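You operate a simulated robot arm through the tools that you are given. There is no shell and no other tool. Be economical: measure what you need, move in short steps, check, and stop when the job is done.

You are at the controls of a simulated two-armed robot. One attempt, no reset.

Task
Pick up the purple scoop with one hand, pass it to the other hand and put it on the upper shelf of the left steel shelving.

The check looks at the end state, three seconds after you hand in, the way a careful person would. Anything else that was tipped, shoved, dropped, spilled or broken makes it a failure.

Robot
Two 7-joint arms with two-finger grippers on one trunk, on a base that drives. Base frame: it is fixed to the floor where the robot stands at the start and does not move with it; the origin is under the middle of the robot, x ahead of it, y to its left, z up. Readings come in m, rad, newtons and seconds.
The left shoulder is at the start at [0.083, 0.216, 1.122], the right one opposite. Places, roughly: upper shelf of the left steel shelving [0.6, -0.2, 1.4]. Payload 3.18 kg a hand.
Tool frame (each hand has its own): the origin (TCP) lies between the finger pads and is the grasp point; the fingertips stand 0.03 m ahead of it; z points along the fingers, y is the line along which they close. Largest opening 0.144 m; the body of the gripper starts 0.103 m behind the TCP.
Orientation is that of the tool frame in the base frame, as [roll, pitch, yaw] about the fixed x, y, z axes, in that order (R = Rz(yaw) Ry(pitch) Rx(roll)). With the fingers straight down and closing along the base's y, the tool's x points along the base's -x, its y along +y and its z along -z.

Tools
- The arms move only by the tool servo_tool. It takes "left_commands", "right_commands" or both (then of equal length, played together; a hand with none holds still); each is one flat list of numbers, 7 for each row, row after row: the shift along the tool's x, y, z in m, then the turn, a rotation vector about the tool's x, y, z in rad, then the gripper command, from -1 (fully open) to 1 (shut), values between in proportion. In form: [dx, dy, dz, rx, ry, rz, claw, dx, dy, dz, rx, ry, rz, claw, ...]. A call has 1 to 8 rows; each row shifts and turns the commanded pose from where the row before left it, along the tool's axes as they then stand. Rows are played at 5 a second. More than 0.05 m and 0.15 rad between two rows, or a gripper value outside its range, and nothing of the call is played. A pose out of reach is approached as far as the arm can. The call stops where the force on the tool passes 40 N (or 10 N more than at its start, if that is more) or the arm is blocked; 0.2 s more then pass. The fingers move at their own pace and stop on an object; they squeeze with about 34 N. The grip force told is the motor's: it shows also when the fingers shut on nothing. Time passes only in rows, and 0.2 s behind the last, so rows that do not move let the fingers close. The reply holds the time, the measured pose of the TCP, the force on the tool along the base axes, the opening and the grip force, in the units named above and with some noise, with the torque about the TCP (base axes, N m) and any sound that the robot's microphone picked up.
- Cameras (640 x 400 px; columns grow to the right, rows downward): "scene" is now at [0.1745, -0.0345, 1.3202]; the picture's right is [-0.38, -0.93, 0.00], its down [-0.45, 0.18, -0.87] and it looks along [0.81, -0.33, -0.49] (base axes); focal length 214 px, centre (320, 200). "left" rides on the left gripper at [0.077, -0.016, -0.143] in its tool frame; the picture's right is [0.21, 0.98, 0.00], its down [-0.84, 0.18, -0.51] and it looks along [-0.50, 0.11, 0.86] (tool axes); focal length 218 px, centre (320, 200). "right" rides on the right gripper at [0.077, 0.016, -0.143] in its tool frame; the picture's right is [-0.21, 0.98, 0.00], its down [-0.84, -0.18, -0.51] and it looks along [-0.50, -0.11, 0.86] (tool axes); focal length 218 px, centre (320, 200). There is no depth. A picture from a camera that has moved, and an enlarged one, comes with that camera's place and axes in the base frame and with its lens.
- snapshot(camera): a new picture of that camera. The clock stands still meanwhile.
- lift_body(by): slides the trunk up (or, below 0, down) by that many m; the arms and the scene camera ride with it, the base frame stays. It gives what a move gives, with no picture.
- steer(legs): drives the robot by 1 to 6 legs, each [ahead, left, turn to the left] in m, m and rad, along the robot's own axes; the way and the turn of a leg run together, so that a leg with both is an arc; at most 1.5 m and 3.142 rad a leg. The arms and the cameras ride along, it lands a little off, and it stops where it bumps. It gives what a move gives.
- turn_head(pan, tilt): turns the head with the scene camera to pan (to the left, within 1.396 rad either way) and tilt (down, from -0.506 to 1.204), counted from straight ahead of the robot. It gives what a move gives.
- enlarge(camera, box): a new picture of the part [left, top, right, bottom] of that camera's present view, enlarged. The clock stands still meanwhile.
- close_job(): hands the job in; it is judged then, once.

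Go step by step. Nothing tells you exact positions but the pictures and the camera data: compare them with the known pose of the tool, close in by small moves and look again before you grip or let go. The budget is 120 turns and 88 pictures, counting those below and the enlarged ones. Unless the task says otherwise, let go and move clear before handing in, and close with one line.

The tools are called as a command line: name --argument value ..., lists and objects as JSON in quotes. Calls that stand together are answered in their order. servo_tool: Moves the arms, as the interface text tells. Its arguments: {"type":"object","properties":{"left_commands":{"type":"array"},"right_commands":{"type":"array"}},"required":[]} The other tools are called the same way: lift_body (by) slides the trunk up or down; steer (legs) drives the base; turn_head (pan, tilt) turns the head that bears the scene camera; snapshot (camera) takes a picture; enlarge (camera, box) takes an enlarged picture of a part of a camera's view; close_job () hands the job in.

At the start:

```text
time: 0.0
left_tcp_pos: [0.3419, -0.0304, 1.1498]
left_tcp_rot: [-3.139, 0.0, -3.141]
left_contact_force: [0.6, 0.1, 0.3]
left_torque: [0.0, -0.02, -0.02]
left_finger_gap: 0.1441
left_finger_force: 0.0
right_tcp_pos: [0.3722, -0.4333, 0.9998]
right_tcp_rot: [3.141, 0.0, 3.141]
right_contact_force: [0.9, 0.0, 0.3]
right_torque: [-0.01, 0.01, -0.03]
right_finger_gap: 0.1439
right_finger_force: 0.1
trunk travel left (down, up): [-0.205, 0.165]
robot x, y, heading: [0.0018, -0.0007, 0.0]
head pan, tilt: [-0.386, 0.511]
```

scene: 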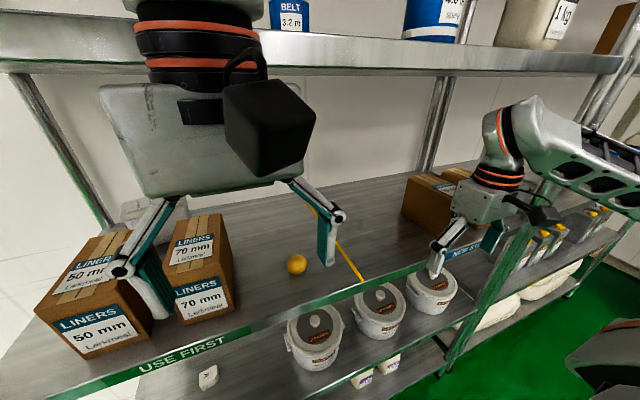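
right: 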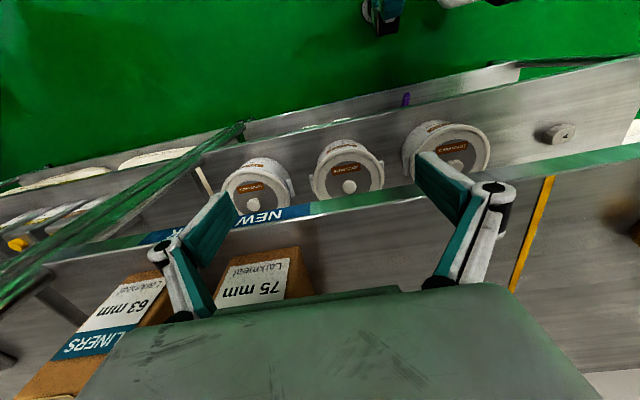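
left: 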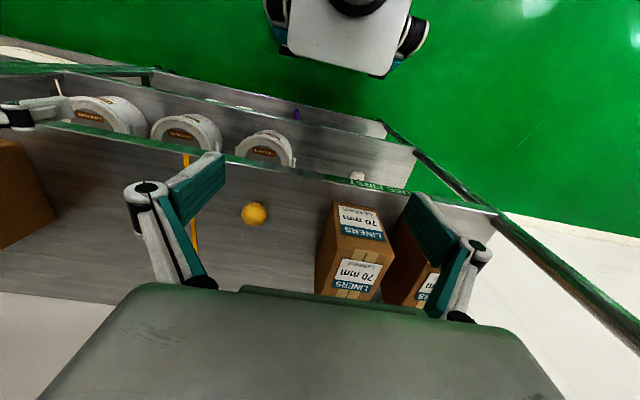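

The middle deck with boxes and an orange ball is visible. A small purple thing, triangulated from both hand cameras, lies at about [0.455, -0.11, 0.21], on the lowest deck. I look closer.

enlarge --camera "left" --box '[220, 70, 380, 170]'

enlarge --camera "right" --box '[330, 60, 490, 160]'

turn_head --pan -0.2 --tilt 1.2

snapshot --camera "scene"

```text
4.00 times, centred on (300, 120) of left
camera zoom: at [0.2649, -0.0471, 1.2931], right [-0.21, 0.98, 0.0], down [0.84, 0.18, 0.51], along [0.5, 0.11, -0.86], focal length 873 px, centre (400, 520)
```

zoom: 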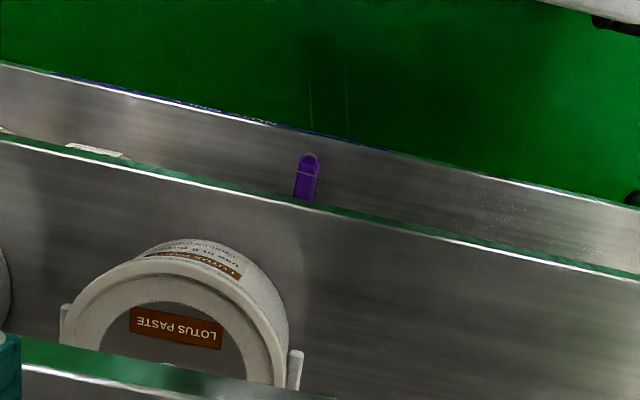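

```text
4.00 times, centred on (410, 110) of right
camera zoom: at [0.2952, -0.4176, 1.1442], right [0.21, 0.98, 0.0], down [0.84, -0.18, 0.51], along [0.5, -0.11, -0.86], focal length 873 px, centre (-40, 560)
```

zoom: 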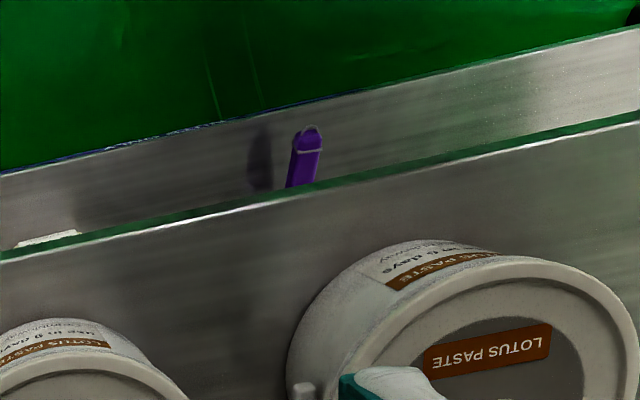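

```text
time: 1.1
left_tcp_pos: [0.3416, -0.0309, 1.1501]
left_tcp_rot: [-3.141, 0.001, -3.14]
left_contact_force: [-0.2, -0.1, -5.1]
left_torque: [-0.15, -0.21, -0.05]
left_finger_gap: 0.1441
left_finger_force: 0.1
right_tcp_pos: [0.3721, -0.4339, 0.9998]
right_tcp_rot: [3.141, 0.002, 3.139]
right_contact_force: [0.4, -0.4, -0.9]
right_torque: [0.01, -0.02, 0.0]
right_finger_gap: 0.1442
right_finger_force: 0.0
trunk travel left (down, up): [-0.205, 0.165]
robot x, y, heading: [0.0041, 0.0023, -0.003]
head pan, tilt: [-0.201, 1.201]
```

```text
82 pictures are left
camera scene: at [0.1461, -0.0119, 1.2682], right [-0.2, -0.98, 0.0], down [-0.91, 0.19, -0.37], along [0.37, -0.08, -0.93], focal length 214 px, centre (320, 200)
```

scene: 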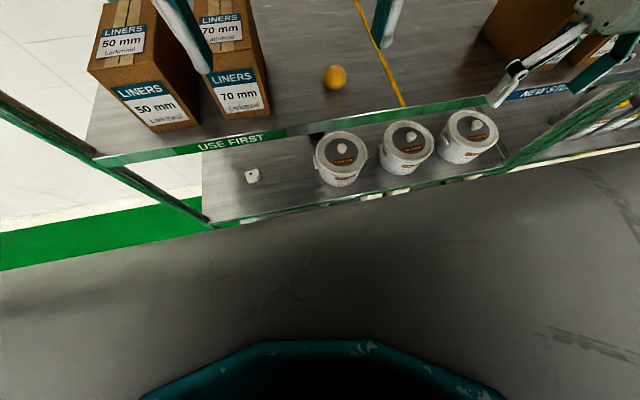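

The handle end of the purple scoop pokes out on the lowest deck, mostly hidden under the tub deck. I back straight off to see it from the front.

steer --legs '[[-0.6, 0, 0]]'

turn_head --pan 0.0 --tilt 0.8

snapshot --camera "scene"

```text
time: 4.5
left_tcp_pos: [-0.2576, -0.029, 1.15]
left_tcp_rot: [3.141, 0.002, 3.137]
left_contact_force: [3.2, -0.4, -5.9]
left_torque: [-0.03, 0.08, -0.01]
left_finger_gap: 0.1442
left_finger_force: 0.0
right_tcp_pos: [-0.2315, -0.4347, 1.0009]
right_tcp_rot: [3.141, -0.001, 3.135]
right_contact_force: [-0.3, -0.7, -0.2]
right_torque: [-0.01, 0.01, 0.0]
right_finger_gap: 0.1441
right_finger_force: 0.1
trunk travel left (down, up): [-0.205, 0.165]
robot x, y, heading: [-0.5985, 0.0032, -0.004]
head pan, tilt: [-0.201, 1.201]
```

```text
time: 5.3
left_tcp_pos: [-0.2578, -0.0298, 1.1502]
left_tcp_rot: [3.141, 0.001, 3.138]
left_contact_force: [0.3, 0.0, -1.1]
left_torque: [0.03, 0.0, 0.0]
left_finger_gap: 0.144
left_finger_force: 0.0
right_tcp_pos: [-0.2298, -0.4326, 0.9994]
right_tcp_rot: [-3.141, -0.001, 3.134]
right_contact_force: [-0.2, 0.3, -0.8]
right_torque: [-0.02, 0.0, -0.02]
right_finger_gap: 0.144
right_finger_force: 0.1
trunk travel left (down, up): [-0.205, 0.165]
robot x, y, heading: [-0.6006, 0.0014, -0.005]
head pan, tilt: [0.0, 0.799]
```

```text
81 pictures are left
camera scene: at [-0.4286, 0.0003, 1.2952], right [-0.01, -1.0, 0.0], down [-0.72, 0.0, -0.7], along [0.7, 0.0, -0.72], focal length 214 px, centre (320, 200)
```

scene: 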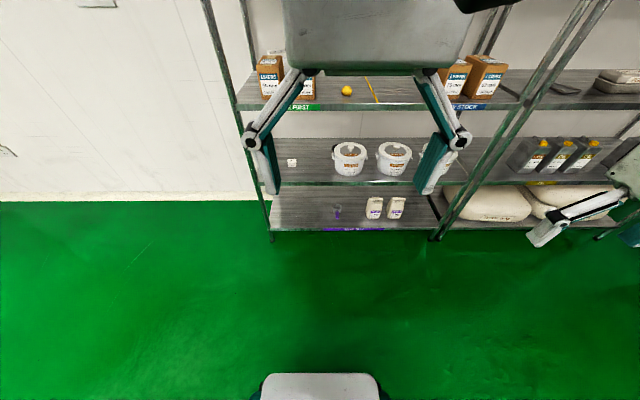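

enlarge --camera "scene" --box '[280, 180, 440, 280]'

lift_body --by -0.205

turn_head --pan 0.0 --tilt 0.65

snapshot --camera "scene"

enlarge --camera "scene" --box '[300, 170, 400, 232]'

```text
4.00 times, centred on (360, 230) of scene
camera zoom: at [-0.4286, 0.0003, 1.2952], right [-0.01, -1.0, 0.0], down [-0.72, 0.0, -0.7], along [0.7, 0.0, -0.72], focal length 858 px, centre (160, 80)
```

zoom: 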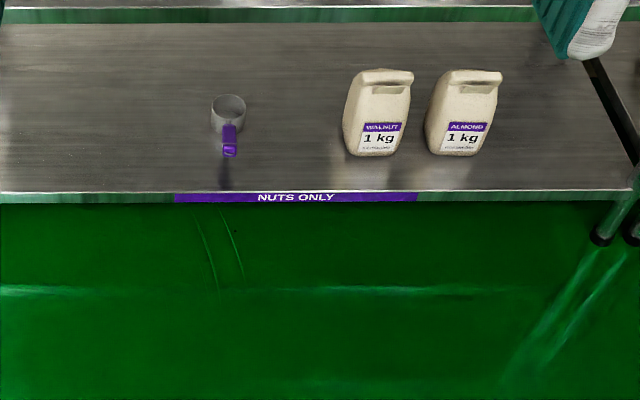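

```text
time: 6.5
left_tcp_pos: [-0.2164, -0.0335, 1.0423]
left_tcp_rot: [-3.115, -0.076, -3.065]
left_contact_force: [9.6, -4.1, -9.8]
left_torque: [0.9, 0.68, 0.56]
left_finger_gap: 0.1439
left_finger_force: 0.0
right_tcp_pos: [-0.2259, -0.4336, 0.8878]
right_tcp_rot: [3.141, -0.049, 3.136]
right_contact_force: [-0.3, 0.0, 0.3]
right_torque: [0.02, 0.03, 0.01]
right_finger_gap: 0.144
right_finger_force: 0.1
trunk travel left (down, up): [-0.106, 0.263]
robot x, y, heading: [-0.5977, 0.0015, -0.004]
head pan, tilt: [0.0, 0.799]
stopped: the force on the tool passed its limit at 97 N (the readings are from after the stop); the commanded pose is now the measured one
```

```text
time: 7.2
left_tcp_pos: [-0.2187, -0.0335, 1.048]
left_tcp_rot: [-3.106, -0.074, -3.066]
left_contact_force: [-0.7, -1.2, 0.5]
left_torque: [0.01, 0.01, 0.03]
left_finger_gap: 0.1438
left_finger_force: 0.0
right_tcp_pos: [-0.2265, -0.433, 0.8914]
right_tcp_rot: [3.139, -0.041, 3.134]
right_contact_force: [0.4, -0.2, -0.6]
right_torque: [0.0, 0.05, -0.01]
right_finger_gap: 0.1441
right_finger_force: 0.0
trunk travel left (down, up): [-0.106, 0.263]
robot x, y, heading: [-0.5978, 0.0035, -0.011]
head pan, tilt: [0.0, 0.649]
```

```text
79 pictures are left
camera scene: at [-0.3249, -0.0004, 1.1889], right [-0.01, -1.0, 0.0], down [-0.66, 0.01, -0.75], along [0.75, -0.01, -0.66], focal length 214 px, centre (320, 200)
```

scene: 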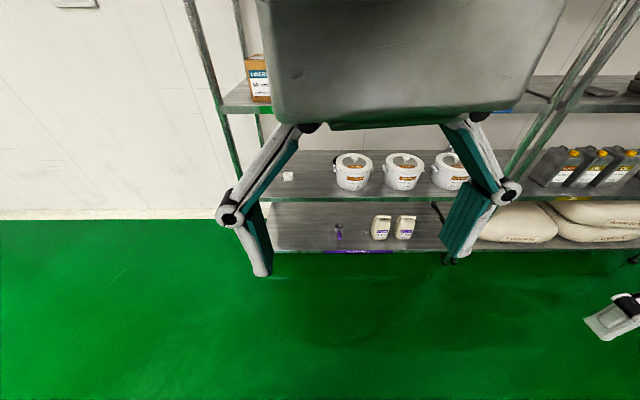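

```text
6.40 times, centred on (350, 201) of scene
camera zoom: at [-0.3249, -0.0004, 1.1889], right [-0.01, -1.0, 0.0], down [-0.66, 0.01, -0.75], along [0.75, -0.01, -0.66], focal length 1373 px, centre (128, 194)
```

zoom: 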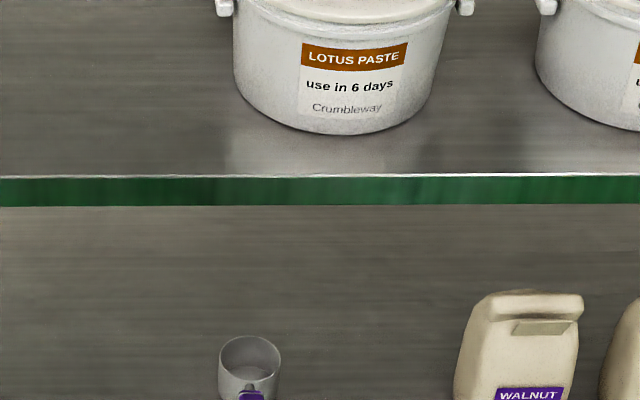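

The scoop is a cup with a horizontal purple handle pointing to the robot: tip ≈ [0.46, -0.11, 0.21], cup centre ≈ [0.56, -0.115], deck z≈0.15, front edge x≈0.42. The lowering stopped because the head leans forward into the left hand; I move the left hand forward and to the left.

servo_tool --left_commands '[-0.04, 0.0, 0, 0, 0, 0, -1, -0.04, 0.03, 0, 0, 0, 0, -1, -0.02, 0.045, 0, 0, 0, 0, -1, 0, 0.045, 0, 0, 0, 0, -1, 0, 0.045, 0, 0, 0, 0, -1, 0, 0.045, 0, 0, 0, 0, -1, 0, 0.045, 0, 0, 0, 0, -1]'

lift_body --by -0.105

turn_head --pan 0.0 --tilt 0.6

snapshot --camera "scene"

```text
time: 8.8
left_tcp_pos: [-0.1384, 0.2285, 1.0313]
left_tcp_rot: [-3.111, -0.07, -3.07]
left_contact_force: [0.3, -0.2, -0.3]
left_torque: [0.04, -0.02, 0.0]
left_finger_gap: 0.1439
left_finger_force: 0.1
right_tcp_pos: [-0.2287, -0.4327, 0.8905]
right_tcp_rot: [-3.14, -0.042, 3.133]
right_contact_force: [0.3, 0.3, -0.2]
right_torque: [-0.01, 0.0, -0.02]
right_finger_gap: 0.1439
right_finger_force: 0.0
trunk travel left (down, up): [-0.106, 0.263]
robot x, y, heading: [-0.5986, 0.0002, -0.005]
head pan, tilt: [0.0, 0.649]
```

```text
time: 10.2
left_tcp_pos: [-0.1397, 0.2267, 0.9271]
left_tcp_rot: [-3.109, -0.068, -3.072]
left_contact_force: [0.3, -0.2, 0.6]
left_torque: [0.02, -0.02, -0.01]
left_finger_gap: 0.144
left_finger_force: 0.1
right_tcp_pos: [-0.2281, -0.434, 0.7646]
right_tcp_rot: [3.14, -0.166, 3.135]
right_contact_force: [0.3, -1.2, -0.2]
right_torque: [0.02, -0.02, 0.04]
right_finger_gap: 0.1438
right_finger_force: 0.1
trunk travel left (down, up): [-0.001, 0.368]
robot x, y, heading: [-0.5976, 0.0035, -0.004]
head pan, tilt: [0.0, 0.649]
```

```text
time: 10.8
left_tcp_pos: [-0.1373, 0.2277, 0.9259]
left_tcp_rot: [-3.11, -0.07, -3.071]
left_contact_force: [-1.2, -0.7, 0.5]
left_torque: [0.01, 0.02, 0.04]
left_finger_gap: 0.1439
left_finger_force: 0.0
right_tcp_pos: [-0.2279, -0.4341, 0.7639]
right_tcp_rot: [3.14, -0.168, 3.136]
right_contact_force: [-0.1, 0.6, 0.1]
right_torque: [-0.03, 0.01, 0.03]
right_finger_gap: 0.1441
right_finger_force: 0.0
trunk travel left (down, up): [-0.001, 0.368]
robot x, y, heading: [-0.6008, 0.0052, -0.004]
head pan, tilt: [0.0, 0.6]
```

```text
77 pictures are left
camera scene: at [-0.2235, -0.0008, 1.0624], right [-0.01, -1.0, 0.0], down [-0.57, 0.0, -0.82], along [0.82, 0.0, -0.57], focal length 214 px, centre (320, 200)
```

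scene: 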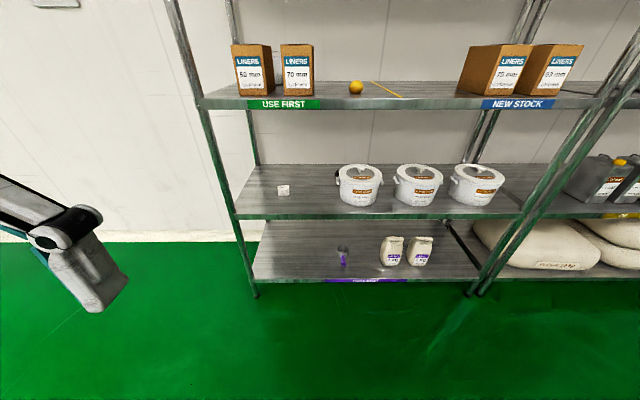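

enlarge --camera "scene" --box '[290, 220, 450, 320]'

enlarge --camera "scene" --box '[320, 235, 368, 265]'

```text
4.00 times, centred on (370, 270) of scene
camera zoom: at [-0.2235, -0.0008, 1.0624], right [-0.01, -1.0, 0.0], down [-0.57, 0.0, -0.82], along [0.82, 0.0, -0.57], focal length 858 px, centre (120, -80)
```

zoom: 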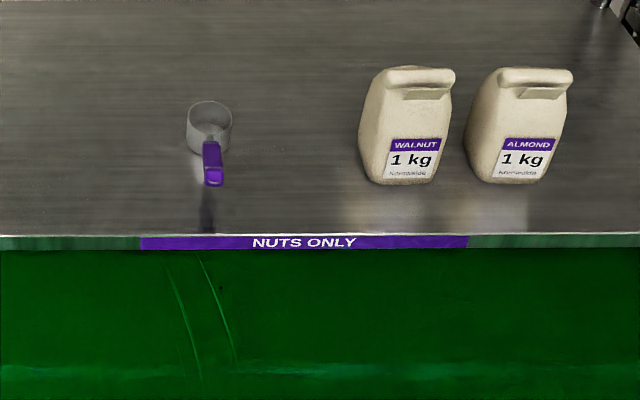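

```text
13.33 times, centred on (344, 250) of scene
camera zoom: at [-0.2235, -0.0008, 1.0624], right [-0.01, -1.0, 0.0], down [-0.57, 0.0, -0.82], along [0.82, 0.0, -0.57], focal length 2860 px, centre (0, -467)
```

zoom: 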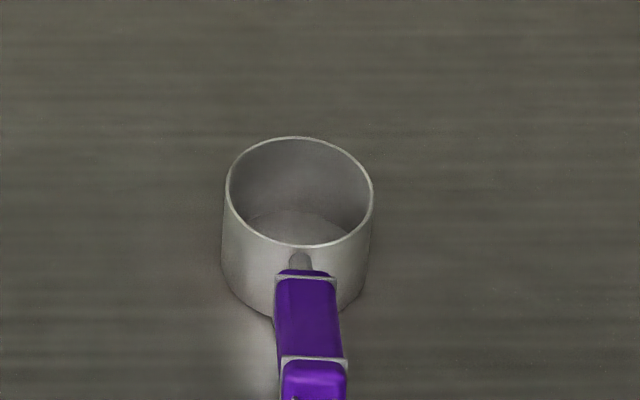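

Cup centre ≈ [0.57, -0.12], rim z≈0.19; handle runs from x≈0.52 to 0.45 at z≈0.2. I'll pick with the right hand, tilted 45° forward, and first pose it in free space.

servo_tool --right_commands '[0, 0.04, 0.0, 0, -0.15, 0, -0.4, 0, 0.04, 0.0, 0, -0.15, 0, -0.4, 0, 0.04, 0.0, 0, -0.15, 0, -0.4, 0, 0.04, 0.0, 0, -0.15, 0, -0.4, 0, 0.04, 0.0, 0, -0.15, 0, -0.4, 0, 0.04, 0.0, 0, -0.15, 0, -0.4, 0, 0.04, 0.0, 0, -0.05, 0, -0.4]'

servo_tool --right_commands '[0.033, 0, 0.033, 0, 0, 0, -0.4, 0.033, 0, 0.033, 0, 0, 0, -0.4, 0.033, 0, 0.033, 0, 0, 0, -0.4, 0.033, 0, 0.033, 0, 0, 0, -0.4, 0.033, 0, 0.033, 0, 0, 0, -0.4, 0.033, 0, 0.033, 0, 0, 0, -0.4, 0.033, 0, 0.033, 0, 0, 0, -0.4, 0.033, 0, 0.033, 0, 0, 0, -0.4]'

```text
time: 12.4
left_tcp_pos: [-0.1384, 0.2288, 0.9249]
left_tcp_rot: [-3.109, -0.072, -3.07]
left_contact_force: [-0.4, -0.1, -0.1]
left_torque: [-0.01, 0.04, 0.01]
left_finger_gap: 0.1441
left_finger_force: 0.1
right_tcp_pos: [-0.0327, -0.2106, 0.9183]
right_tcp_rot: [3.139, 0.78, 3.133]
right_contact_force: [-0.4, 0.0, 0.4]
right_torque: [0.03, 0.02, 0.03]
right_finger_gap: 0.1008
right_finger_force: 0.0
right hand out of reach, approached as far as the arm can: row 1, 2, 3, 4, 5, 6, 7
trunk travel left (down, up): [-0.001, 0.368]
robot x, y, heading: [-0.5976, 0.0025, -0.006]
head pan, tilt: [0.0, 0.6]
```

```text
time: 14.2
left_tcp_pos: [-0.1375, 0.2281, 0.9248]
left_tcp_rot: [-3.111, -0.07, -3.07]
left_contact_force: [-0.1, 0.6, 0.0]
left_torque: [-0.02, 0.03, 0.02]
left_finger_gap: 0.1441
left_finger_force: 0.2
right_tcp_pos: [0.0324, -0.181, 0.5782]
right_tcp_rot: [3.138, 0.782, 3.131]
right_contact_force: [0.5, 1.0, 0.1]
right_torque: [0.0, 0.0, 0.0]
right_finger_gap: 0.1008
right_finger_force: 0.1
right hand out of reach, approached as far as the arm can: row 1, 2, 3, 4
trunk travel left (down, up): [-0.001, 0.368]
robot x, y, heading: [-0.6031, 0.0017, -0.004]
head pan, tilt: [0.0, 0.6]
```

servo_tool --right_commands '[0.033, 0, 0.033, 0, 0, 0, -0.4, 0.033, 0, 0.033, 0, 0, 0, -0.4, 0.033, 0, 0.033, 0, 0, 0, -0.4, 0.033, 0, 0.033, 0, 0, 0, -0.4, 0.033, 0, 0.033, 0, 0, 0, -0.4, 0.033, 0, 0.033, 0, 0, 0, -0.4]'

turn_head --pan 0.0 --tilt 0.8

snapshot --camera "scene"

snapshot --camera "right"

```text
time: 15.6
left_tcp_pos: [-0.1388, 0.2288, 0.9252]
left_tcp_rot: [-3.112, -0.071, -3.071]
left_contact_force: [0.1, 0.2, 0.6]
left_torque: [0.0, -0.03, 0.02]
left_finger_gap: 0.144
left_finger_force: 0.0
right_tcp_pos: [0.0343, -0.2267, 0.3372]
right_tcp_rot: [3.138, 0.78, 3.133]
right_contact_force: [0.4, 0.7, -0.3]
right_torque: [-0.03, -0.02, 0.02]
right_finger_gap: 0.101
right_finger_force: 0.0
right hand out of reach, approached as far as the arm can: row 4, 5, 6
trunk travel left (down, up): [-0.001, 0.368]
robot x, y, heading: [-0.5981, 0.0042, -0.005]
head pan, tilt: [0.0, 0.6]
```

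```text
time: 16.3
left_tcp_pos: [-0.1378, 0.2275, 0.9248]
left_tcp_rot: [-3.111, -0.071, -3.069]
left_contact_force: [0.1, 0.7, -0.3]
left_torque: [0.0, -0.04, -0.02]
left_finger_gap: 0.1438
left_finger_force: 0.1
right_tcp_pos: [0.0348, -0.2256, 0.3381]
right_tcp_rot: [3.136, 0.781, 3.132]
right_contact_force: [0.2, -0.9, 0.4]
right_torque: [-0.02, -0.01, 0.03]
right_finger_gap: 0.1008
right_finger_force: 0.1
trunk travel left (down, up): [-0.001, 0.368]
robot x, y, heading: [-0.5977, 0.0035, -0.005]
head pan, tilt: [0.0, 0.799]
```

```text
74 pictures are left
camera scene: at [-0.2312, -0.0008, 1.0456], right [-0.01, -1.0, 0.0], down [-0.72, 0.0, -0.7], along [0.7, 0.0, -0.72], focal length 214 px, centre (320, 200)
```

scene: 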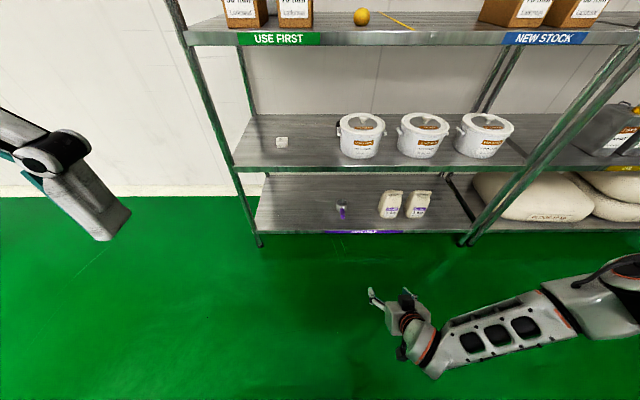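

```text
73 pictures are left
camera right: at [-0.1212, -0.2089, 0.3875], right [0.15, 0.98, 0.15], down [0.24, -0.18, 0.95], along [0.96, -0.11, -0.26], focal length 218 px, centre (320, 200)
```

right: 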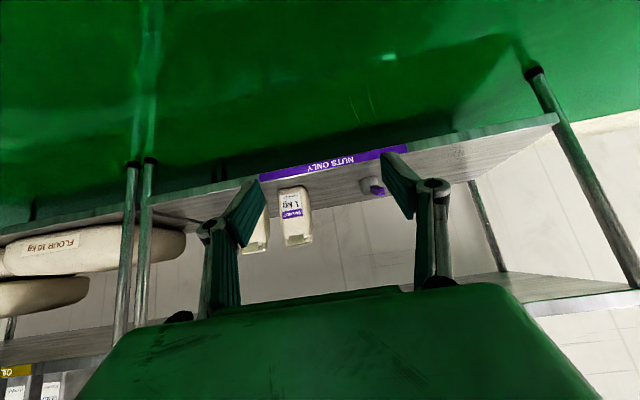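

servo_tool --right_commands '[0.045, 0.01, 0, 0, 0, 0, -0.4, 0.045, 0.01, 0, 0, 0, 0, -0.4, 0.045, 0.01, 0, 0, 0, 0, -0.4, 0.045, 0.01, 0, 0, 0, 0, -0.4]'

```text
time: 17.3
left_tcp_pos: [-0.1395, 0.2282, 0.9251]
left_tcp_rot: [-3.109, -0.074, -3.07]
left_contact_force: [-0.1, 0.2, 0.5]
left_torque: [-0.01, 0.01, -0.02]
left_finger_gap: 0.144
left_finger_force: 0.0
right_tcp_pos: [-0.0556, -0.2725, 0.316]
right_tcp_rot: [3.137, 0.781, 3.133]
right_contact_force: [0.0, -0.3, -0.1]
right_torque: [0.05, 0.0, 0.01]
right_finger_gap: 0.1006
right_finger_force: 0.1
right hand out of reach, approached as far as the arm can: row 1, 2, 3, 4
trunk travel left (down, up): [-0.001, 0.368]
robot x, y, heading: [-0.5993, 0.0011, -0.01]
head pan, tilt: [0.0, 0.799]
```

The right arm can't get below z≈0.32 in this posture (forearm comes from the far right, wrist bent hard). I test with the tool yawed to the left in free space.

servo_tool --right_commands '[0, 0.0, 0, -0.1, 0, -0.1, -0.4, 0, 0.0, 0, -0.1, 0, -0.1, -0.4, 0, 0.0, 0, -0.1, 0, -0.1, -0.4, 0, 0.0, 0, -0.1, 0, -0.1, -0.4, 0.033, 0, 0.033, 0, 0, 0, -0.4, 0.033, 0, 0.033, 0, 0, 0, -0.4]'

snapshot --camera "scene"

```text
time: 18.7
left_tcp_pos: [-0.1381, 0.2282, 0.9267]
left_tcp_rot: [-3.113, -0.07, -3.071]
left_contact_force: [0.1, 0.1, 0.2]
left_torque: [0.0, -0.03, 0.0]
left_finger_gap: 0.1441
left_finger_force: 0.0
right_tcp_pos: [-0.0502, -0.2825, 0.2512]
right_tcp_rot: [3.136, 0.783, -2.586]
right_contact_force: [1.3, 0.2, -0.8]
right_torque: [0.03, 0.01, 0.03]
right_finger_gap: 0.1007
right_finger_force: 0.2
right hand out of reach, approached as far as the arm can: row 6
trunk travel left (down, up): [-0.001, 0.368]
robot x, y, heading: [-0.5958, 0.0031, -0.008]
head pan, tilt: [0.0, 0.799]
```

```text
72 pictures are left
camera scene: at [-0.2316, -0.0013, 1.0458], right [-0.01, -1.0, 0.0], down [-0.72, 0.0, -0.7], along [0.7, 0.0, -0.72], focal length 214 px, centre (320, 200)
```

scene: 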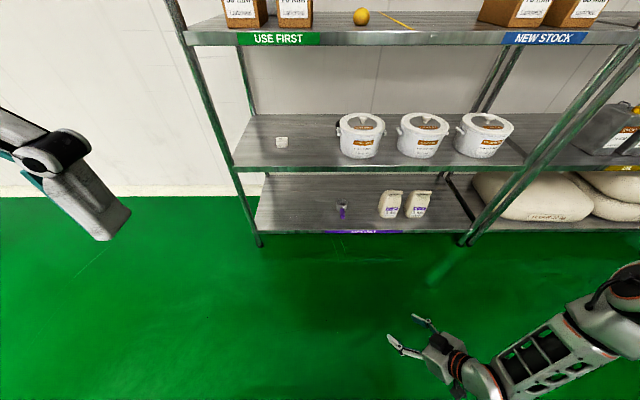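

servo_tool --right_commands '[-0.027, -0.024, 0.027, 0, 0, 0, -0.4, -0.027, -0.024, 0.027, 0, 0, 0, -0.4, -0.027, -0.024, 0.027, 0, 0, 0, -0.4, -0.027, -0.024, 0.027, 0, 0, 0, -0.4, 0.02, 0, 0.02, 0, 0, 0, -0.4]'

```text
time: 19.9
left_tcp_pos: [-0.1397, 0.2275, 0.9266]
left_tcp_rot: [-3.113, -0.072, -3.069]
left_contact_force: [0.3, 0.8, 0.8]
left_torque: [0.0, 0.0, -0.01]
left_finger_gap: 0.144
left_finger_force: 0.2
right_tcp_pos: [0.1187, -0.2916, 0.2567]
right_tcp_rot: [3.136, 0.783, -2.586]
right_contact_force: [0.9, 0.2, -0.5]
right_torque: [0.02, 0.02, 0.02]
right_finger_gap: 0.1007
right_finger_force: 0.1
right hand out of reach, approached as far as the arm can: row 4, 5
trunk travel left (down, up): [-0.001, 0.368]
robot x, y, heading: [-0.5997, 0.0017, -0.002]
head pan, tilt: [0.0, 0.799]
```

servo_tool --right_commands '[0, 0.0, 0, -0.09, 0, -0.09, -0.4, 0, 0.0, 0, -0.09, 0, -0.09, -0.4, 0.03, 0, 0.03, 0, 0, 0, -0.4, 0.02, 0, 0.02, 0, 0, 0, -0.4]'

```text
time: 20.9
left_tcp_pos: [-0.1388, 0.2263, 0.9258]
left_tcp_rot: [-3.109, -0.07, -3.071]
left_contact_force: [0.6, -0.5, 0.7]
left_torque: [0.01, 0.01, -0.02]
left_finger_gap: 0.144
left_finger_force: 0.0
right_tcp_pos: [0.0906, -0.2738, 0.2546]
right_tcp_rot: [-3.132, 0.779, -2.392]
right_contact_force: [-0.5, -0.3, 1.0]
right_torque: [0.0, 0.01, 0.0]
right_finger_gap: 0.1007
right_finger_force: 0.1
right hand out of reach, approached as far as the arm can: row 1, 2, 3, 4
trunk travel left (down, up): [-0.001, 0.368]
robot x, y, heading: [-0.598, 0.0056, -0.004]
head pan, tilt: [0.0, 0.799]
```

servo_tool --right_commands '[0, 0.0, 0, 0, 0.14, 0, -0.4, 0, 0.0, 0, 0, 0.14, 0, -0.4, 0.024, 0, 0.044, 0, 0, 0, -0.4, 0.024, 0, 0.044, 0, 0, 0, -0.4]'

```text
refused: row 3 steps farther than a row can; nothing moved
```

servo_tool --right_commands '[0, 0.0, 0, 0, 0.14, 0, -0.4, 0, 0.0, 0, 0, 0.14, 0, -0.4, 0.019, 0, 0.035, 0, 0, 0, -0.4, 0.019, 0, 0.035, 0, 0, 0, -0.4]'

snapshot --camera "scene"

```text
time: 21.9
left_tcp_pos: [-0.139, 0.2274, 0.9251]
left_tcp_rot: [-3.11, -0.072, -3.068]
left_contact_force: [0.3, 0.9, 0.4]
left_torque: [-0.01, -0.01, 0.01]
left_finger_gap: 0.144
left_finger_force: 0.2
right_tcp_pos: [0.0765, -0.2896, 0.2244]
right_tcp_rot: [-3.139, 0.501, -2.396]
right_contact_force: [-0.4, -0.5, 0.0]
right_torque: [0.02, -0.01, 0.02]
right_finger_gap: 0.1008
right_finger_force: 0.1
right hand out of reach, approached as far as the arm can: row 2, 3, 4
trunk travel left (down, up): [-0.001, 0.368]
robot x, y, heading: [-0.6007, 0.0008, -0.008]
head pan, tilt: [0.0, 0.799]
```

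```text
71 pictures are left
camera scene: at [-0.2312, -0.0007, 1.0456], right [-0.01, -1.0, 0.0], down [-0.72, 0.0, -0.7], along [0.7, 0.0, -0.72], focal length 214 px, centre (320, 200)
```

scene: 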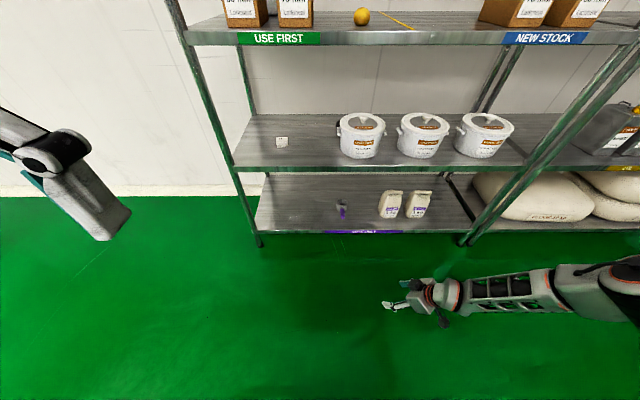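

servo_tool --right_commands '[0.024, -0.029, -0.013, 0, 0, 0, -0.4, 0.024, -0.029, -0.013, 0, 0, 0, -0.4, 0.024, -0.029, -0.013, 0, 0, 0, -0.4, 0.019, 0, 0.035, 0, 0, 0, -0.4, 0.01, 0, 0.02, 0, 0, 0, -0.4]'

```text
time: 23.1
left_tcp_pos: [-0.1379, 0.227, 0.9254]
left_tcp_rot: [-3.111, -0.072, -3.068]
left_contact_force: [0.1, -0.1, 1.0]
left_torque: [0.01, 0.0, -0.02]
left_finger_gap: 0.1442
left_finger_force: 0.0
right_tcp_pos: [0.0415, -0.3929, 0.212]
right_tcp_rot: [3.135, 0.381, -2.4]
right_contact_force: [-0.4, 0.0, 0.1]
right_torque: [-0.01, 0.01, -0.03]
right_finger_gap: 0.1005
right_finger_force: 0.1
right hand out of reach, approached as far as the arm can: row 2, 3, 4, 5
trunk travel left (down, up): [-0.001, 0.368]
robot x, y, heading: [-0.5975, 0.0053, -0.003]
head pan, tilt: [0.0, 0.799]
```

servo_tool --right_commands '[-0.037, 0.007, 0.018, 0, 0, 0, -0.4, -0.037, 0.007, 0.018, 0.055, 0, 0.112, -0.4, -0.037, 0.007, 0.018, 0.055, 0, 0.112, -0.4, 0, 0, 0, 0, 0, 0, -0.4]'

```text
time: 24.1
left_tcp_pos: [-0.1399, 0.2268, 0.9257]
left_tcp_rot: [-3.11, -0.073, -3.069]
left_contact_force: [0.3, -0.5, -0.2]
left_torque: [-0.01, -0.01, -0.01]
left_finger_gap: 0.1439
left_finger_force: 0.1
right_tcp_pos: [0.1127, -0.3136, 0.2363]
right_tcp_rot: [-3.11, 0.41, -2.642]
right_contact_force: [-1.8, 1.2, 0.7]
right_torque: [0.01, -0.03, -0.01]
right_finger_gap: 0.1007
right_finger_force: 0.0
right hand out of reach, approached as far as the arm can: row 1, 2, 3
trunk travel left (down, up): [-0.001, 0.368]
robot x, y, heading: [-0.5965, 0.0019, -0.005]
head pan, tilt: [0.0, 0.799]
```

servo_tool --right_commands '[0.008, 0, 0.018, 0, 0, 0, -0.4, 0.008, 0, 0.018, 0, 0, 0, -0.4, 0.008, 0, 0.018, 0, 0, 0, -0.4]'

```text
time: 24.9
left_tcp_pos: [-0.1378, 0.2267, 0.9262]
left_tcp_rot: [-3.11, -0.07, -3.07]
left_contact_force: [0.0, -0.1, -0.3]
left_torque: [-0.02, 0.0, -0.04]
left_finger_gap: 0.1438
left_finger_force: 0.1
right_tcp_pos: [0.0938, -0.3293, 0.2205]
right_tcp_rot: [-3.111, 0.41, -2.643]
right_contact_force: [0.1, 0.5, 0.4]
right_torque: [0.0, 0.01, -0.03]
right_finger_gap: 0.1007
right_finger_force: 0.1
right hand out of reach, approached as far as the arm can: row 1, 2, 3
trunk travel left (down, up): [-0.001, 0.368]
robot x, y, heading: [-0.5998, 0.0005, -0.001]
head pan, tilt: [0.0, 0.799]
```

servo_tool --right_commands '[0.032, 0.019, -0.014, 0, 0, 0, -0.4, 0.032, 0.019, -0.014, 0, 0, 0, -0.4, 0.008, 0, 0.018, 0, 0, 0, -0.4, 0.008, 0, 0.018, 0, 0, 0, -0.4]'

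snapshot --camera "right"

snapshot --camera "left"

```text
time: 25.9
left_tcp_pos: [-0.139, 0.2271, 0.9256]
left_tcp_rot: [-3.11, -0.073, -3.07]
left_contact_force: [0.2, 1.0, 0.3]
left_torque: [0.04, -0.02, 0.01]
left_finger_gap: 0.1438
left_finger_force: 0.1
right_tcp_pos: [0.0119, -0.3354, 0.196]
right_tcp_rot: [-3.113, 0.412, -2.64]
right_contact_force: [0.3, 0.3, 0.4]
right_torque: [0.07, 0.01, 0.01]
right_finger_gap: 0.1008
right_finger_force: 0.1
right hand out of reach, approached as far as the arm can: row 4
trunk travel left (down, up): [-0.001, 0.368]
robot x, y, heading: [-0.6007, 0.0019, -0.003]
head pan, tilt: [0.0, 0.799]
```

```text
70 pictures are left
camera right: at [-0.1107, -0.3786, 0.2971], right [-0.29, 0.96, 0.06], down [0.58, 0.13, 0.81], along [0.76, 0.27, -0.59], focal length 218 px, centre (320, 200)
```

right: 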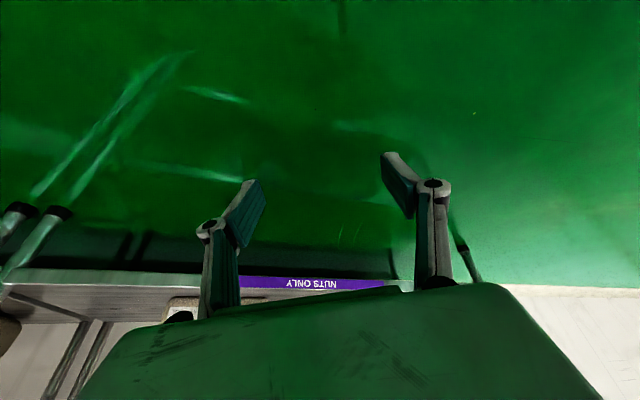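

```text
69 pictures are left
camera left: at [-0.2042, 0.2096, 1.0742], right [-0.28, 0.96, -0.02], down [0.86, 0.26, 0.44], along [0.43, 0.11, -0.9], focal length 218 px, centre (320, 200)
```

left: 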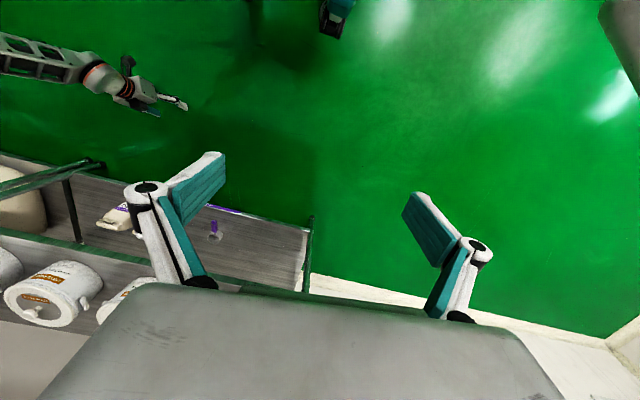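

At yaw≈0.5 rel. to the robot the right hand gets to z≈0.2. I'll turn the robot 0.3 rad to the right and stand more to the left so this tool direction nearly lines up with the handle; first tuck the left hand and extend the right slightly.

servo_tool --left_commands '[0.04, 0.03, 0, 0, 0, 0, -1, 0.04, 0.03, 0, 0, 0, 0, -1, 0.04, 0.03, 0, 0, 0, 0, -1, 0, 0, 0, 0, 0, 0, -1]' --right_commands '[-0.023, -0.011, -0.006, 0, 0, 0, -0.4, -0.02, -0.011, 0, 0, 0, 0, -0.4, 0, 0, 0, 0, 0, 0, -0.4, 0, 0, 0, 0, 0, 0, -0.4]'

steer --legs '[[0, 0.396, 0], [0, 0, -0.3]]'

turn_head --pan 0.1 --tilt 0.7

snapshot --camera "scene"

```text
time: 26.8
left_tcp_pos: [-0.2516, 0.2996, 0.9326]
left_tcp_rot: [-3.089, -0.042, -3.085]
left_contact_force: [14.0, -8.8, 4.9]
left_torque: [0.75, 0.68, -1.12]
left_finger_gap: 0.1429
left_finger_force: 0.0
right_tcp_pos: [0.0536, -0.3358, 0.218]
right_tcp_rot: [-3.113, 0.41, -2.642]
right_contact_force: [0.6, 0.5, -0.7]
right_torque: [0.01, 0.02, -0.01]
right_finger_gap: 0.1007
right_finger_force: 0.1
trunk travel left (down, up): [-0.001, 0.368]
robot x, y, heading: [-0.5979, 0.0003, -0.004]
head pan, tilt: [0.0, 0.799]
stopped in row 4 (left hand): the force on the tool passed its limit at 64 N (the readings are from after the stop); the commanded pose is now the measured one
```

```text
time: 31.8
left_tcp_pos: [-0.1778, 0.5841, 0.9327]
left_tcp_rot: [-3.092, -0.043, 2.901]
left_contact_force: [18.7, -14.5, 1.2]
left_torque: [0.61, 0.61, -1.72]
left_finger_gap: 0.1387
left_finger_force: 0.0
right_tcp_pos: [-0.0718, -0.1149, 0.219]
right_tcp_rot: [-3.111, 0.41, -2.941]
right_contact_force: [0.7, 0.2, 0.7]
right_torque: [0.0, 0.03, 0.02]
right_finger_gap: 0.1008
right_finger_force: 0.2
trunk travel left (down, up): [-0.001, 0.368]
robot x, y, heading: [-0.5961, 0.3986, -0.3]
head pan, tilt: [0.0, 0.799]
```

```text
time: 32.4
left_tcp_pos: [-0.1768, 0.5822, 0.9322]
left_tcp_rot: [-3.088, -0.041, 2.901]
left_contact_force: [11.2, -9.6, -0.6]
left_torque: [0.29, 0.36, -1.05]
left_finger_gap: 0.1393
left_finger_force: 0.0
right_tcp_pos: [-0.0724, -0.116, 0.2188]
right_tcp_rot: [-3.113, 0.41, -2.942]
right_contact_force: [0.1, -0.1, 0.2]
right_torque: [0.0, -0.02, 0.0]
right_finger_gap: 0.1009
right_finger_force: 0.1
trunk travel left (down, up): [-0.001, 0.368]
robot x, y, heading: [-0.5975, 0.3999, -0.306]
head pan, tilt: [0.099, 0.7]
```

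```text
68 pictures are left
camera scene: at [-0.2397, 0.2943, 1.0538], right [-0.2, -0.98, 0.0], down [-0.63, 0.13, -0.76], along [0.75, -0.16, -0.64], focal length 214 px, centre (320, 200)
```

scene: 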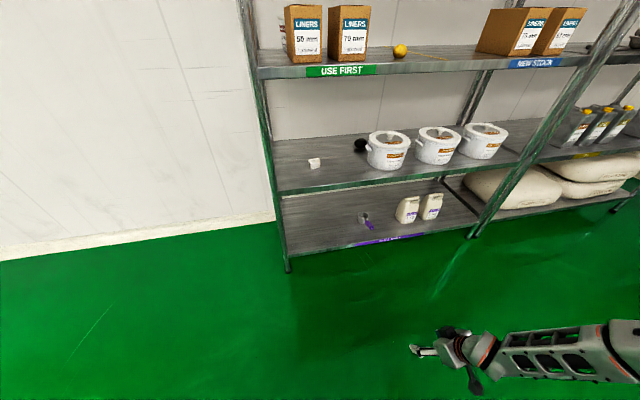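

servo_tool --left_commands '[-0.025, 0.0, 0, 0, 0, 0, -1, -0.01, 0, 0, 0, 0, 0, -1]'

steer --legs '[[0.362, 0.1145, 0]]'

snapshot --camera "scene"

snapshot --camera "right"

```text
time: 33.0
left_tcp_pos: [-0.145, 0.5747, 0.9301]
left_tcp_rot: [-3.093, -0.045, 2.901]
left_contact_force: [0.0, -0.1, -0.3]
left_torque: [-0.01, 0.01, -0.02]
left_finger_gap: 0.1439
left_finger_force: 0.0
right_tcp_pos: [-0.0717, -0.1165, 0.2183]
right_tcp_rot: [-3.112, 0.411, -2.94]
right_contact_force: [0.2, 0.9, -0.1]
right_torque: [-0.01, 0.02, 0.01]
right_finger_gap: 0.1009
right_finger_force: 0.0
trunk travel left (down, up): [-0.001, 0.368]
robot x, y, heading: [-0.6005, 0.4034, -0.303]
head pan, tilt: [0.099, 0.7]
```

```text
time: 35.4
left_tcp_pos: [0.2369, 0.5776, 0.9308]
left_tcp_rot: [-3.09, -0.046, 2.9]
left_contact_force: [0.1, -0.3, 1.0]
left_torque: [0.01, 0.0, 0.02]
left_finger_gap: 0.1442
left_finger_force: 0.0
right_tcp_pos: [0.308, -0.1152, 0.2192]
right_tcp_rot: [-3.111, 0.41, -2.94]
right_contact_force: [0.8, 0.0, 0.3]
right_torque: [-0.02, 0.0, -0.01]
right_finger_gap: 0.1009
right_finger_force: 0.1
trunk travel left (down, up): [-0.001, 0.368]
robot x, y, heading: [-0.217, 0.3983, -0.304]
head pan, tilt: [0.099, 0.7]
```

```text
67 pictures are left
camera scene: at [0.1402, 0.2955, 1.0537], right [-0.2, -0.98, 0.0], down [-0.63, 0.13, -0.76], along [0.75, -0.16, -0.64], focal length 214 px, centre (320, 200)
```

scene: 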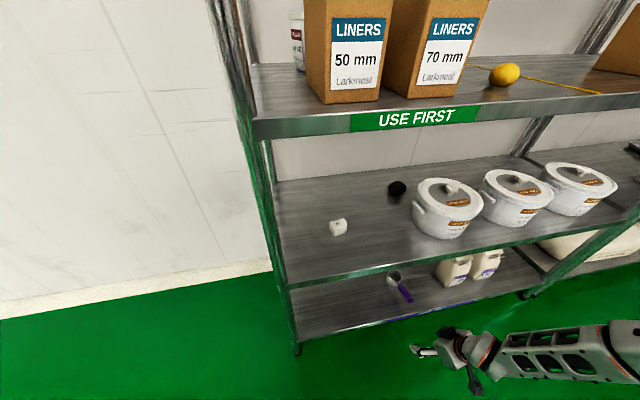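

```text
66 pictures are left
camera right: at [0.1784, -0.1206, 0.3201], right [0.0, 1.0, 0.06], down [0.59, -0.05, 0.81], along [0.81, 0.03, -0.59], focal length 218 px, centre (320, 200)
```

right: 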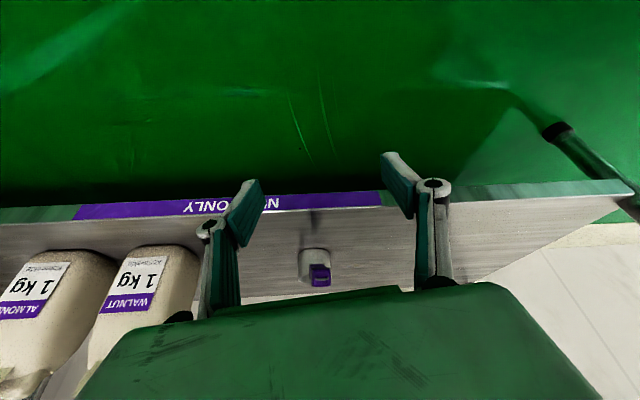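

enlarge --camera "right" --box '[280, 220, 360, 300]'

enlarge --camera "scene" --box '[360, 250, 440, 320]'

```text
5.00 times, centred on (320, 260) of right
camera zoom: at [0.1784, -0.1206, 0.3201], right [0.0, 1.0, 0.06], down [0.59, -0.05, 0.81], along [0.81, 0.03, -0.59], focal length 1091 px, centre (320, -100)
```

zoom: 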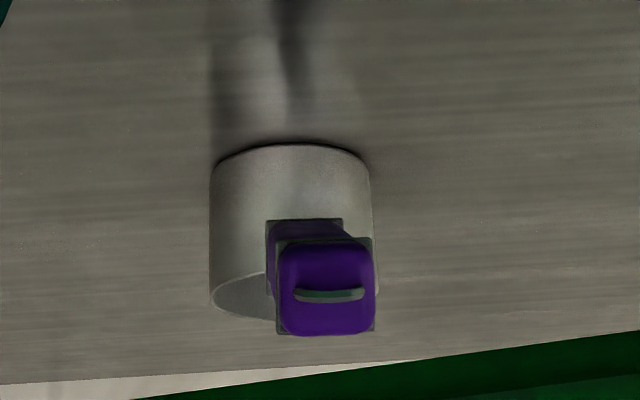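

```text
5.71 times, centred on (400, 285) of scene
camera zoom: at [0.1402, 0.2955, 1.0537], right [-0.2, -0.98, 0.0], down [-0.63, 0.13, -0.76], along [0.75, -0.16, -0.64], focal length 1226 px, centre (-137, -286)
```

zoom: 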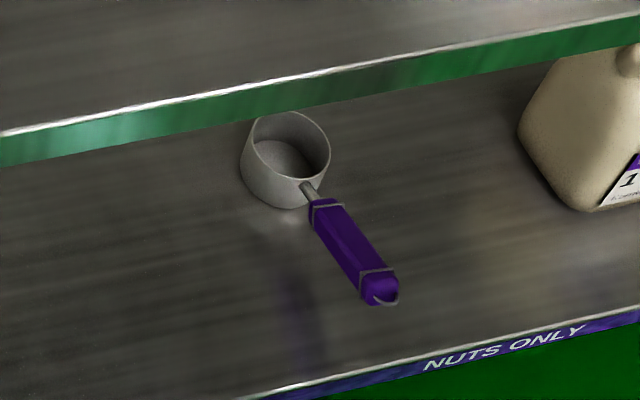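

The handle is nearly level at z≈0.24, from x≈0.44 to 0.505, y≈-0.117 (about 24 mm square). I raise the hand 2 cm and drive in 0.16 m.

servo_tool --right_commands '[-0.008, 0.0, -0.018, 0, 0, 0, -0.4, 0, 0, 0, 0, 0, 0, -0.4]'

steer --legs '[[0.095, 0.03, 0]]'

snapshot --camera "right"

snapshot --camera "scene"

```text
time: 36.0
left_tcp_pos: [0.2352, 0.5769, 0.9308]
left_tcp_rot: [-3.091, -0.044, 2.9]
left_contact_force: [0.6, -0.5, 0.0]
left_torque: [-0.01, 0.02, 0.01]
left_finger_gap: 0.1438
left_finger_force: 0.2
right_tcp_pos: [0.3063, -0.1141, 0.2379]
right_tcp_rot: [-3.112, 0.409, -2.941]
right_contact_force: [-0.1, 0.3, 0.1]
right_torque: [0.0, 0.02, -0.03]
right_finger_gap: 0.1008
right_finger_force: 0.1
trunk travel left (down, up): [-0.001, 0.368]
robot x, y, heading: [-0.2161, 0.3991, -0.306]
head pan, tilt: [0.099, 0.7]
```

```text
time: 37.2
left_tcp_pos: [0.3355, 0.5762, 0.9309]
left_tcp_rot: [-3.091, -0.046, 2.9]
left_contact_force: [0.7, -0.2, -1.6]
left_torque: [-0.03, 0.05, 0.04]
left_finger_gap: 0.1438
left_finger_force: 0.1
right_tcp_pos: [0.4057, -0.1143, 0.2388]
right_tcp_rot: [-3.112, 0.409, -2.942]
right_contact_force: [-0.4, 0.3, 0.5]
right_torque: [0.02, -0.02, -0.02]
right_finger_gap: 0.1008
right_finger_force: 0.0
trunk travel left (down, up): [-0.001, 0.368]
robot x, y, heading: [-0.1201, 0.3995, -0.312]
head pan, tilt: [0.099, 0.7]
```

```text
63 pictures are left
camera right: at [0.2771, -0.1202, 0.3397], right [0.0, 1.0, 0.06], down [0.59, -0.05, 0.81], along [0.81, 0.03, -0.59], focal length 218 px, centre (320, 200)
```

right: 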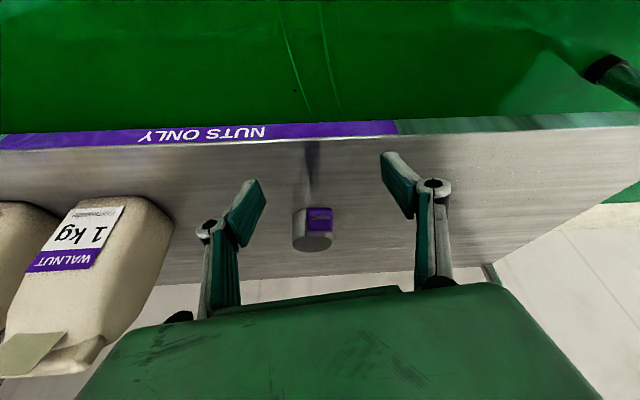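

```text
62 pictures are left
camera scene: at [0.2396, 0.2952, 1.0536], right [-0.2, -0.98, 0.0], down [-0.63, 0.13, -0.76], along [0.75, -0.16, -0.64], focal length 214 px, centre (320, 200)
```

scene: 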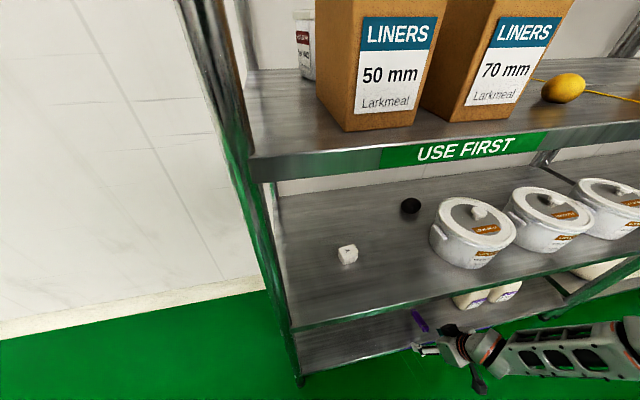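

steer --legs '[[0.06, 0.019, 0]]'

snapshot --camera "right"

```text
time: 38.2
left_tcp_pos: [0.3989, 0.5752, 0.9303]
left_tcp_rot: [-3.09, -0.046, 2.9]
left_contact_force: [-0.4, -1.0, -0.8]
left_torque: [-0.03, -0.01, -0.04]
left_finger_gap: 0.1443
left_finger_force: 0.0
right_tcp_pos: [0.4689, -0.115, 0.2373]
right_tcp_rot: [-3.113, 0.41, -2.944]
right_contact_force: [-0.3, 0.2, 0.4]
right_torque: [0.01, 0.01, -0.01]
right_finger_gap: 0.1007
right_finger_force: 0.1
trunk travel left (down, up): [-0.001, 0.368]
robot x, y, heading: [-0.058, 0.4013, -0.304]
head pan, tilt: [0.099, 0.7]
```

```text
61 pictures are left
camera right: at [0.3392, -0.1203, 0.3397], right [0.0, 1.0, 0.06], down [0.59, -0.05, 0.81], along [0.81, 0.03, -0.59], focal length 218 px, centre (320, 200)
```

right: 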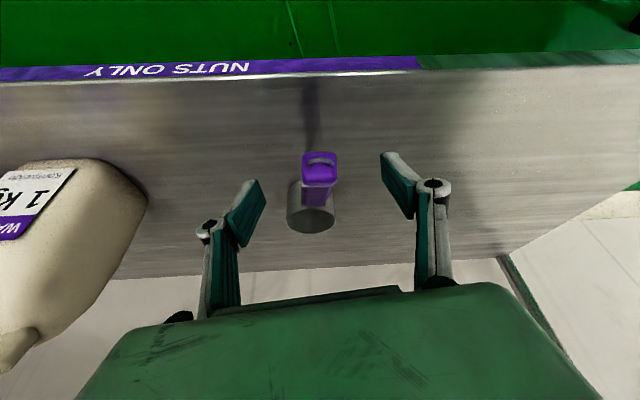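

The handle lies between the fingers with the TCP at its middle; I close.

servo_tool --right_commands '[0, 0, 0, 0, 0, 0, 0.0, 0, 0, 0, 0, 0, 0, 0.5, 0, 0, 0, 0, 0, 0, 1, 0, 0, 0, 0, 0, 0, 1]'

snapshot --camera "right"

```text
time: 39.2
left_tcp_pos: [0.3981, 0.5754, 0.9307]
left_tcp_rot: [-3.093, -0.043, 2.901]
left_contact_force: [0.0, -0.2, -0.9]
left_torque: [0.01, 0.01, 0.02]
left_finger_gap: 0.1439
left_finger_force: 0.1
right_tcp_pos: [0.4686, -0.1143, 0.2388]
right_tcp_rot: [-3.113, 0.41, -2.941]
right_contact_force: [0.8, 1.2, 1.5]
right_torque: [0.04, -0.19, 0.07]
right_finger_gap: 0.0232
right_finger_force: 34.0
trunk travel left (down, up): [-0.001, 0.368]
robot x, y, heading: [-0.0539, 0.401, -0.304]
head pan, tilt: [0.099, 0.7]
```

```text
60 pictures are left
camera right: at [0.3394, -0.1199, 0.3401], right [0.0, 1.0, 0.06], down [0.59, -0.05, 0.81], along [0.81, 0.03, -0.59], focal length 218 px, centre (320, 200)
```

right: 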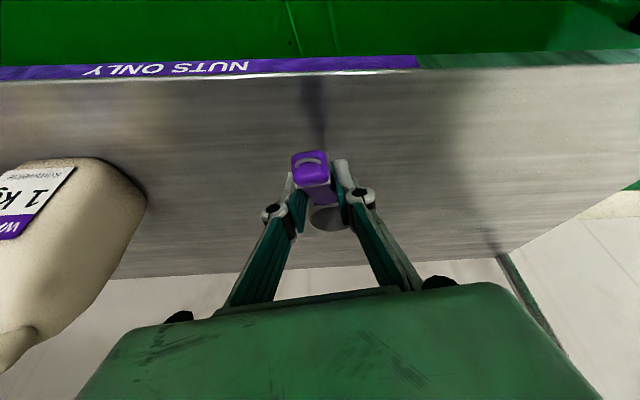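

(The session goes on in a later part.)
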